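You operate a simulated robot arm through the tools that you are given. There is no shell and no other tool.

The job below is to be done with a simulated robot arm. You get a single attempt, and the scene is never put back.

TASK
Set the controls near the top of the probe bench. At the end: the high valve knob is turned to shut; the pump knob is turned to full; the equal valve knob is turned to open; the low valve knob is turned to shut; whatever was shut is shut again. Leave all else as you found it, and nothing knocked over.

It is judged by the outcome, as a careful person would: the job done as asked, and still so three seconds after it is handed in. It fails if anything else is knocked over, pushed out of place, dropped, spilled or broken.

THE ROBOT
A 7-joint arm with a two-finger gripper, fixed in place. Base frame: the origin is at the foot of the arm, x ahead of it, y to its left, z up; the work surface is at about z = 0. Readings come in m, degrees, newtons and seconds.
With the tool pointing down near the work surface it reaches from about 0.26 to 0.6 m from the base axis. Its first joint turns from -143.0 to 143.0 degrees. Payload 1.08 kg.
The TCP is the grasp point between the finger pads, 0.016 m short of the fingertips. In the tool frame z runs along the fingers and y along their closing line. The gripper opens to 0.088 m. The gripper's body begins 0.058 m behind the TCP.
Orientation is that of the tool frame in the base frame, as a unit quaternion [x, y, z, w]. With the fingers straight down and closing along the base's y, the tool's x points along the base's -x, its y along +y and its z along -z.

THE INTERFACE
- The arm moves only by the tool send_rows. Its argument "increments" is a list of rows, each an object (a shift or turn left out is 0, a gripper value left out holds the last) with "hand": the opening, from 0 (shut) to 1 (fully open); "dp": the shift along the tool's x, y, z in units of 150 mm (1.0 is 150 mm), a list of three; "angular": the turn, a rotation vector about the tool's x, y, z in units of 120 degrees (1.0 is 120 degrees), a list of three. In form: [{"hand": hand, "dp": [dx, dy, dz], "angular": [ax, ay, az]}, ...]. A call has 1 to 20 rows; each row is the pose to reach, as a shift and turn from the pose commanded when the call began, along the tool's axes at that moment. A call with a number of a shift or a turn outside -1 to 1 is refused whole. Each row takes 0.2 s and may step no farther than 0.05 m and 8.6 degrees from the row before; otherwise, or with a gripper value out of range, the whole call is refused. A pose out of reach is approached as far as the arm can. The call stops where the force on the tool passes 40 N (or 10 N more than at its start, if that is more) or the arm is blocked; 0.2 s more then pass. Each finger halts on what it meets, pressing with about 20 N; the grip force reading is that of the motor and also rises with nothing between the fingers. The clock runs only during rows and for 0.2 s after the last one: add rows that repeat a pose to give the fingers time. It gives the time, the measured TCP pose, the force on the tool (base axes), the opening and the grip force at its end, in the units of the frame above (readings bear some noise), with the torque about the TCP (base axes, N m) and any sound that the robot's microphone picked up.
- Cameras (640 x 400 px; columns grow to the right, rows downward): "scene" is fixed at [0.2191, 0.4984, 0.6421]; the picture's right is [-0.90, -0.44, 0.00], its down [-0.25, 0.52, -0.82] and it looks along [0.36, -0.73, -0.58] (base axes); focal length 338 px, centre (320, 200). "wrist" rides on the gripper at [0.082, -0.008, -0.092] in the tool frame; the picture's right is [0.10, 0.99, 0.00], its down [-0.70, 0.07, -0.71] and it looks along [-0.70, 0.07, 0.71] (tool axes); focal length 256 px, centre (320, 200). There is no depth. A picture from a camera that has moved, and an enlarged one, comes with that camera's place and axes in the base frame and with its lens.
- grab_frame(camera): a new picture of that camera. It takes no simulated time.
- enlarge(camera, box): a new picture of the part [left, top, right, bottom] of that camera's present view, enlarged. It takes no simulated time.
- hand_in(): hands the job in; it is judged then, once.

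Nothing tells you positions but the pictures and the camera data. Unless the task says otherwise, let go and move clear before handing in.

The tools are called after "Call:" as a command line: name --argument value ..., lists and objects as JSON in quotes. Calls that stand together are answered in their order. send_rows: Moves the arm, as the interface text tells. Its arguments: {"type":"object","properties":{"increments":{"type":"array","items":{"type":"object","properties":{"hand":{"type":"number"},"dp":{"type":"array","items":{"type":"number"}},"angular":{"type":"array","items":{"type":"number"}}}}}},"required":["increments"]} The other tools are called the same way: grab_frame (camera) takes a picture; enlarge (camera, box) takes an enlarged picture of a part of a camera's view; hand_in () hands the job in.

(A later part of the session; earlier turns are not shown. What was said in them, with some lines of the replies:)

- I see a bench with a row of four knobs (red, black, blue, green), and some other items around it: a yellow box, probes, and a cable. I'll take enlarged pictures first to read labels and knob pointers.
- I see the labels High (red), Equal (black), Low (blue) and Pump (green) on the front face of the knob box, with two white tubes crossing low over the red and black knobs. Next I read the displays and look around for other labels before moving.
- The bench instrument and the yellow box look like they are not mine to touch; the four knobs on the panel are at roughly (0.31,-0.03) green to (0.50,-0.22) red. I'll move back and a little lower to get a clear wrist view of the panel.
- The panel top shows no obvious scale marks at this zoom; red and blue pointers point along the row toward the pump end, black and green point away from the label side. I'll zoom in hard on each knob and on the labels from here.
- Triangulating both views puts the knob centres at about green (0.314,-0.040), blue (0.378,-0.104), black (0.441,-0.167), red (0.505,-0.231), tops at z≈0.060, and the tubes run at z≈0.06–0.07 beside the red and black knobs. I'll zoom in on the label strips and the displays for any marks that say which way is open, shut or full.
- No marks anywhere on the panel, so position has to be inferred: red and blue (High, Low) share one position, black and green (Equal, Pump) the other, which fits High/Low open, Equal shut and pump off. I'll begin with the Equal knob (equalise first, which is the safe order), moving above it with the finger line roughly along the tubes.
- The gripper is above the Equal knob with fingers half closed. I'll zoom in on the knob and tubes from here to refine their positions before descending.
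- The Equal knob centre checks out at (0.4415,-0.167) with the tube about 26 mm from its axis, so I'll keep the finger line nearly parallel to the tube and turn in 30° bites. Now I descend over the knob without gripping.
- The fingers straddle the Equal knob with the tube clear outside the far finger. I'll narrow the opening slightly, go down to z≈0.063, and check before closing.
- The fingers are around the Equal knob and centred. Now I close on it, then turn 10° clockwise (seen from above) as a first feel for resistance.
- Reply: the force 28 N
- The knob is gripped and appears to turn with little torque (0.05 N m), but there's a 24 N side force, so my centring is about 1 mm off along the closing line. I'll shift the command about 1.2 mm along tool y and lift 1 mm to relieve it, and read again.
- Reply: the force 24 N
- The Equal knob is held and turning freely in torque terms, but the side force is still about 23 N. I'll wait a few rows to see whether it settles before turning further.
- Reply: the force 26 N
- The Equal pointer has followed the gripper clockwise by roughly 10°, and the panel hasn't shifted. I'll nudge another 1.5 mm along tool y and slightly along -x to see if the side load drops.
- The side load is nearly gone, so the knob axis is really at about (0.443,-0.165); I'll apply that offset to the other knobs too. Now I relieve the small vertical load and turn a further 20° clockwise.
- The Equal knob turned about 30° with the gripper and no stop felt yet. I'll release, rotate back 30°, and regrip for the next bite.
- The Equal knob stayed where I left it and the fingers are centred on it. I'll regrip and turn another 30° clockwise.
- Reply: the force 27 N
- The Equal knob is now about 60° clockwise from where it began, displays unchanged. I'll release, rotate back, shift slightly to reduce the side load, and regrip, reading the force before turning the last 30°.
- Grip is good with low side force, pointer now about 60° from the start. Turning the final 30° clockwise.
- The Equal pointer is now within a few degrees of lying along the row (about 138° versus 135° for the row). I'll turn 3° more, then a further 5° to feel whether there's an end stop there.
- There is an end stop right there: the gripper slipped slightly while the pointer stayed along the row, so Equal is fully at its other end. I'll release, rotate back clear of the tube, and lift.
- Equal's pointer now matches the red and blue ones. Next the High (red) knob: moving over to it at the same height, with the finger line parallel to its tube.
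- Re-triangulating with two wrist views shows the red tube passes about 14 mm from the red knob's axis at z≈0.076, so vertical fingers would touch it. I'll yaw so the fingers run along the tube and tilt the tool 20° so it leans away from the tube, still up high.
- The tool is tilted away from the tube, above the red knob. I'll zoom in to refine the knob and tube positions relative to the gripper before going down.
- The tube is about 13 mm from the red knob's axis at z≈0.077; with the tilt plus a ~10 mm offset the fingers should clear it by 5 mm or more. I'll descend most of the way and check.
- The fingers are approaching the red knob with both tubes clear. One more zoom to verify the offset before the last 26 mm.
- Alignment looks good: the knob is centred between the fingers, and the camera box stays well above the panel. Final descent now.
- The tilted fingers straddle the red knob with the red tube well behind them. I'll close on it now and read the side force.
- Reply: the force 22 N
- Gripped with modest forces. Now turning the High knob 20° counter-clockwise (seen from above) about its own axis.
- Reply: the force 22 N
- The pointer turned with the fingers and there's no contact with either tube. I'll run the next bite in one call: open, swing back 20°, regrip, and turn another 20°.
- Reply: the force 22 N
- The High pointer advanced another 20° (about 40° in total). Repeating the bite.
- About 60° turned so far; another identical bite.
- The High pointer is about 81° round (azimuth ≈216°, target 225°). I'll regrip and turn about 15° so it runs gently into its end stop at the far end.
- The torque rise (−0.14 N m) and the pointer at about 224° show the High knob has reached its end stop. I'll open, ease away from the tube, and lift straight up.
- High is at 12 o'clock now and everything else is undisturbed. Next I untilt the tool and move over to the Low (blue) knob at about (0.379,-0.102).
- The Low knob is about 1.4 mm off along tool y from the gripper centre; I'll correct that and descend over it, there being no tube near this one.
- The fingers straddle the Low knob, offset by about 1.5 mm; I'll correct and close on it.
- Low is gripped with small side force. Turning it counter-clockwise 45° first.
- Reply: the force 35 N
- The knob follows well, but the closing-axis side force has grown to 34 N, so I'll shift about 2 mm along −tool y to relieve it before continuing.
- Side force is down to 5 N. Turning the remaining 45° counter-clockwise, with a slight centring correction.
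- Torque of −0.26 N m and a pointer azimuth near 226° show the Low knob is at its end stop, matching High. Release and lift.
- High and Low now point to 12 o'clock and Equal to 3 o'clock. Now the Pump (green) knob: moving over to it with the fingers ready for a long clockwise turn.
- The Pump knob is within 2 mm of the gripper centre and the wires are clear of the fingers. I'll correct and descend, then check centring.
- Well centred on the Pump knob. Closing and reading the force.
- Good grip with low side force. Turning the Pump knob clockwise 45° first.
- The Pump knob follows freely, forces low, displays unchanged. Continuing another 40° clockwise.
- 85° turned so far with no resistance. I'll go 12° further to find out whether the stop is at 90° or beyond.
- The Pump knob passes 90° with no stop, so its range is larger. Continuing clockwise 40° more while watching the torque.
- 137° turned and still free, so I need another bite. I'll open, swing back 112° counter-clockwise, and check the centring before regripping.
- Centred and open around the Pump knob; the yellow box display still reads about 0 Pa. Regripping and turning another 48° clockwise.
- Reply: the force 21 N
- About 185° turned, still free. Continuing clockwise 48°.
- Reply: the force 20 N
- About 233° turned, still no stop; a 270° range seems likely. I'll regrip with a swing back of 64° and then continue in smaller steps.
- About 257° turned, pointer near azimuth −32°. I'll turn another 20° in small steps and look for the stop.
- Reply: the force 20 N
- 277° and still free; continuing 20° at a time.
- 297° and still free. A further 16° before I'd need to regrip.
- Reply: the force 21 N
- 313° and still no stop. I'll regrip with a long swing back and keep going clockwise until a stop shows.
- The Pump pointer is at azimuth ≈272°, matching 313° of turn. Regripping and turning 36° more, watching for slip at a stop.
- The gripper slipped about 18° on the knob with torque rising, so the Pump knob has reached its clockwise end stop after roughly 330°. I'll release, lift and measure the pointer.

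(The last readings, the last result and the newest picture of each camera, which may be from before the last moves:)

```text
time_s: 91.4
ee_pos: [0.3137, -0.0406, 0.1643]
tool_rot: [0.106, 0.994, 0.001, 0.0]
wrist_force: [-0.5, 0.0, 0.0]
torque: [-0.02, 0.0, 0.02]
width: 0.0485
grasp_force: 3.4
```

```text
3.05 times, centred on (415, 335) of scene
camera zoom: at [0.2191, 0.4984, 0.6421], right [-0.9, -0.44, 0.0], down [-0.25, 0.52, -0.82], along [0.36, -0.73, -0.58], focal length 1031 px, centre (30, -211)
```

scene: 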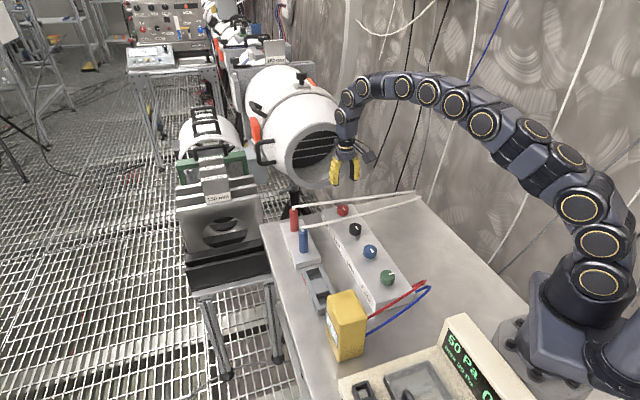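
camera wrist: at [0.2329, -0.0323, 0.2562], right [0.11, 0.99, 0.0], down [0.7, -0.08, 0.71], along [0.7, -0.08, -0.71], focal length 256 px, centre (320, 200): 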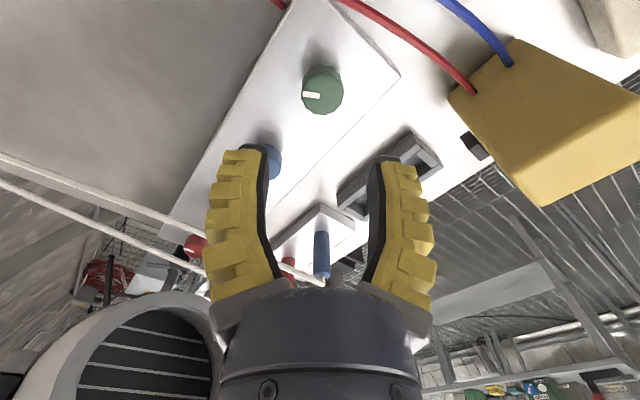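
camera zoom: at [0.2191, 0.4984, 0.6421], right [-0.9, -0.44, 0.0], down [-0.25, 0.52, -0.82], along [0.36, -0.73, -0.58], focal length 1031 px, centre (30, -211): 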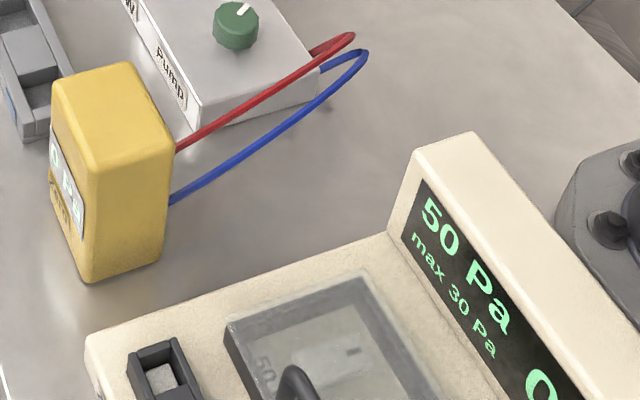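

All four pointers have changed as intended: High and Low at 12 o'clock, Equal at 3 o'clock, Pump at its clockwise end stop. I'll rise to a viewing pose and verify each pointer closely and that nothing has been displaced.

Call:
send_rows --increments '[{"dp": [0, 0, -0.2]}, {"dp": [0.001, -0.06, -0.4], "angular": [0, 0, -0.02]}, {"dp": [0.003, -0.15, -0.6], "angular": [0, 0, -0.05]}, {"dp": [0.005, -0.3, -0.8], "angular": [0, 0, -0.08]}, {"dp": [0.008, -0.421, -0.933], "angular": [0, 0, -0.1017]}, {"dp": [0.008, -0.421, -0.933], "angular": [0, 0, -0.1017]}]'

Call:
grab_frame --camera "wrist"

Call:
grab_frame --camera "scene"

Call:
enlarge --camera "wrist" --box '[200, 0, 440, 160]'

Call:
enlarge --camera "scene" --box '[310, 280, 380, 370]'

Call:
enlarge --camera "scene" --box '[430, 310, 530, 400]'

```text
time_s: 92.8
ee_pos: [0.2992, -0.102, 0.3061]
tool_rot: [-0.001, 1.0, 0.0, -0.001]
wrist_force: [0.6, -1.2, -0.3]
torque: [0.02, 0.01, -0.02]
width: 0.0486
grasp_force: 3.2
```

```text
taken
camera wrist: at [0.2167, -0.1103, 0.3978], right [-0.1, 0.99, 0.0], down [0.7, 0.07, 0.71], along [0.7, 0.07, -0.71], focal length 256 px, centre (320, 200)
```

wrist: 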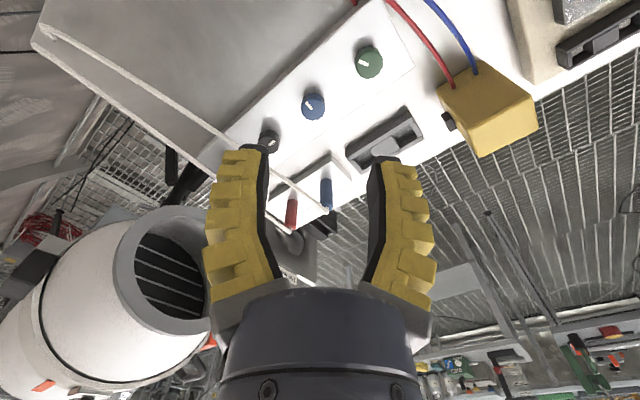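

```text
taken
```

scene: 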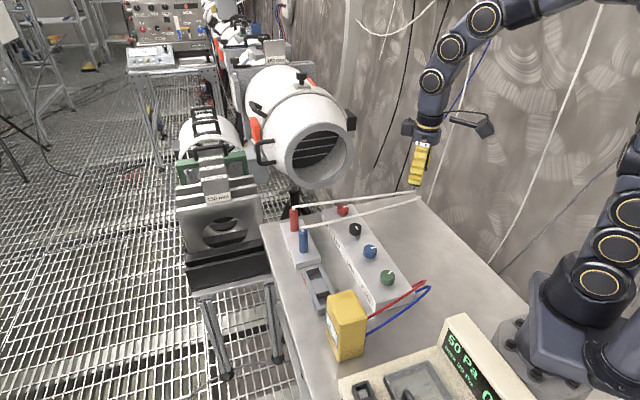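

```text
2.50 times, centred on (320, 80) of wrist
camera zoom: at [0.2167, -0.1103, 0.3978], right [-0.1, 0.99, 0.0], down [0.7, 0.07, 0.71], along [0.7, 0.07, -0.71], focal length 640 px, centre (320, 500)
```

zoom: 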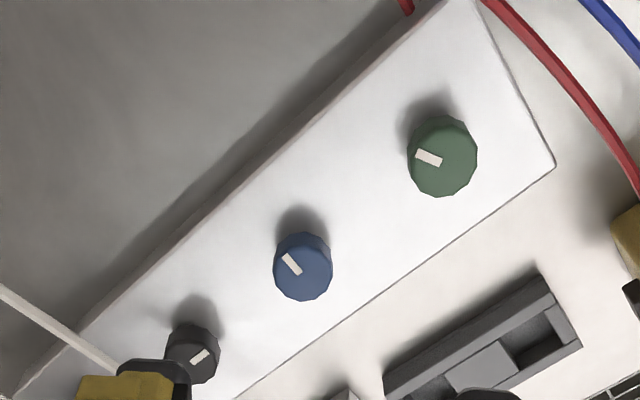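

```text
4.44 times, centred on (345, 325) of scene
camera zoom: at [0.2191, 0.4984, 0.6421], right [-0.9, -0.44, 0.0], down [-0.25, 0.52, -0.82], along [0.36, -0.73, -0.58], focal length 1504 px, centre (209, -356)
```

zoom: 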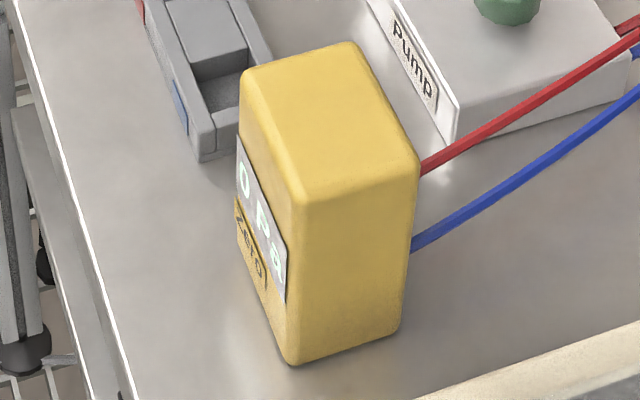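

```text
4.44 times, centred on (480, 355) of scene
camera zoom: at [0.2191, 0.4984, 0.6421], right [-0.9, -0.44, 0.0], down [-0.25, 0.52, -0.82], along [0.36, -0.73, -0.58], focal length 1504 px, centre (-391, -489)
```

zoom: 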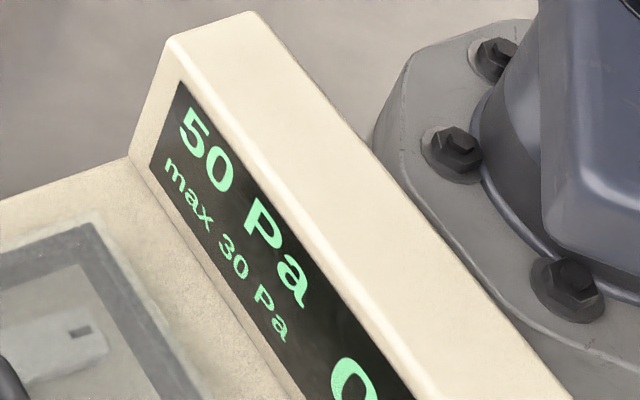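

Displays and surroundings look unchanged. I'll compare the pointers with the same close-ups I took at the start.

Call:
enlarge --camera "scene" --box '[320, 195, 384, 235]'

Call:
enlarge --camera "scene" --box '[350, 240, 414, 290]'

Call:
enlarge --camera "wrist" --box '[282, 77, 346, 137]'

```text
10.00 times, centred on (352, 215) of scene
camera zoom: at [0.2191, 0.4984, 0.6421], right [-0.9, -0.44, 0.0], down [-0.25, 0.52, -0.82], along [0.36, -0.73, -0.58], focal length 3383 px, centre (0, 50)
```

zoom: 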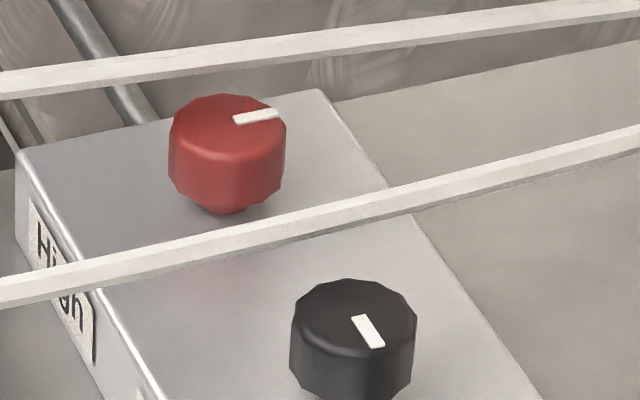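

```text
8.00 times, centred on (382, 265) of scene
camera zoom: at [0.2191, 0.4984, 0.6421], right [-0.9, -0.44, 0.0], down [-0.25, 0.52, -0.82], along [0.36, -0.73, -0.58], focal length 2707 px, centre (-176, -320)
```

zoom: 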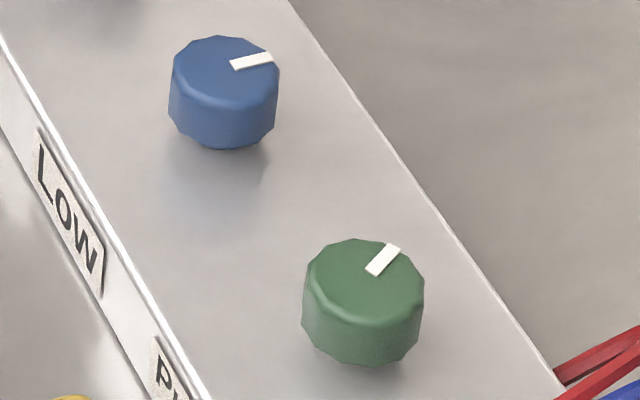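

```text
6.67 times, centred on (314, 107) of wrist
camera zoom: at [0.2167, -0.1103, 0.3978], right [-0.1, 0.99, 0.0], down [0.7, 0.07, 0.71], along [0.7, 0.07, -0.71], focal length 1707 px, centre (360, 820)
```

zoom: 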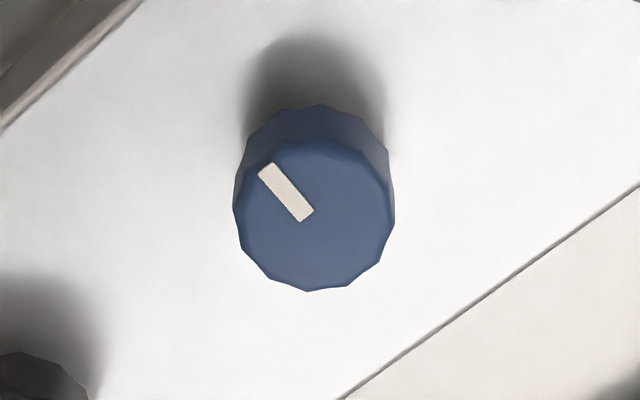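

The close-ups agree: High and Low sit at the end Equal started from, Equal sits at the end High and Low started from, and Pump is at its clockwise stop. The panel has no marks showing which end is open or shut. I took those ends from the starting pointers, with Pump starting at what I took to be off. No lid was opened, nothing else has moved, and the arm is clear, so I'm handing in.

Call:
hand_in

```text
The job is handed in.
```

I turned all four knobs to what I take to be the requested positions and handed the job in. The panel has no marks for open, shut or full, so those positions are inferred.

| Knob | Requested | How it was left |
|---|---|---|
| High (red) | Shut | Turned 90° counter-clockwise to its end stop |
| Low (blue) | Shut | Turned 90° counter-clockwise to its end stop |
| Equal (black) | Open | Turned 90° clockwise to its end stop |
| Pump (green) | Full | Turned about 330° clockwise to its end stop |

- **Reading the positions:** High and Low started pointing the same way, and Equal and Pump the other way. I took that as High and Low open, Equal shut and the pump off, so all four needed turning. If the valves actually shut clockwise, as many real valves do, then High, Low and Equal are all reversed.
- **No cross-check from the displays:** what I could see of them did not change during the work. Yellow box: 0 Pa. Bench instrument: 50 Pa, max 30 Pa.
- **Order:** I set Equal first, then High and Low, and the pump last, so the pump was never running up with the lines unequalised.
- **Surroundings:** nothing looked moved in the final pictures, no lid was opened, and the arm was clear of the bench when I handed in.
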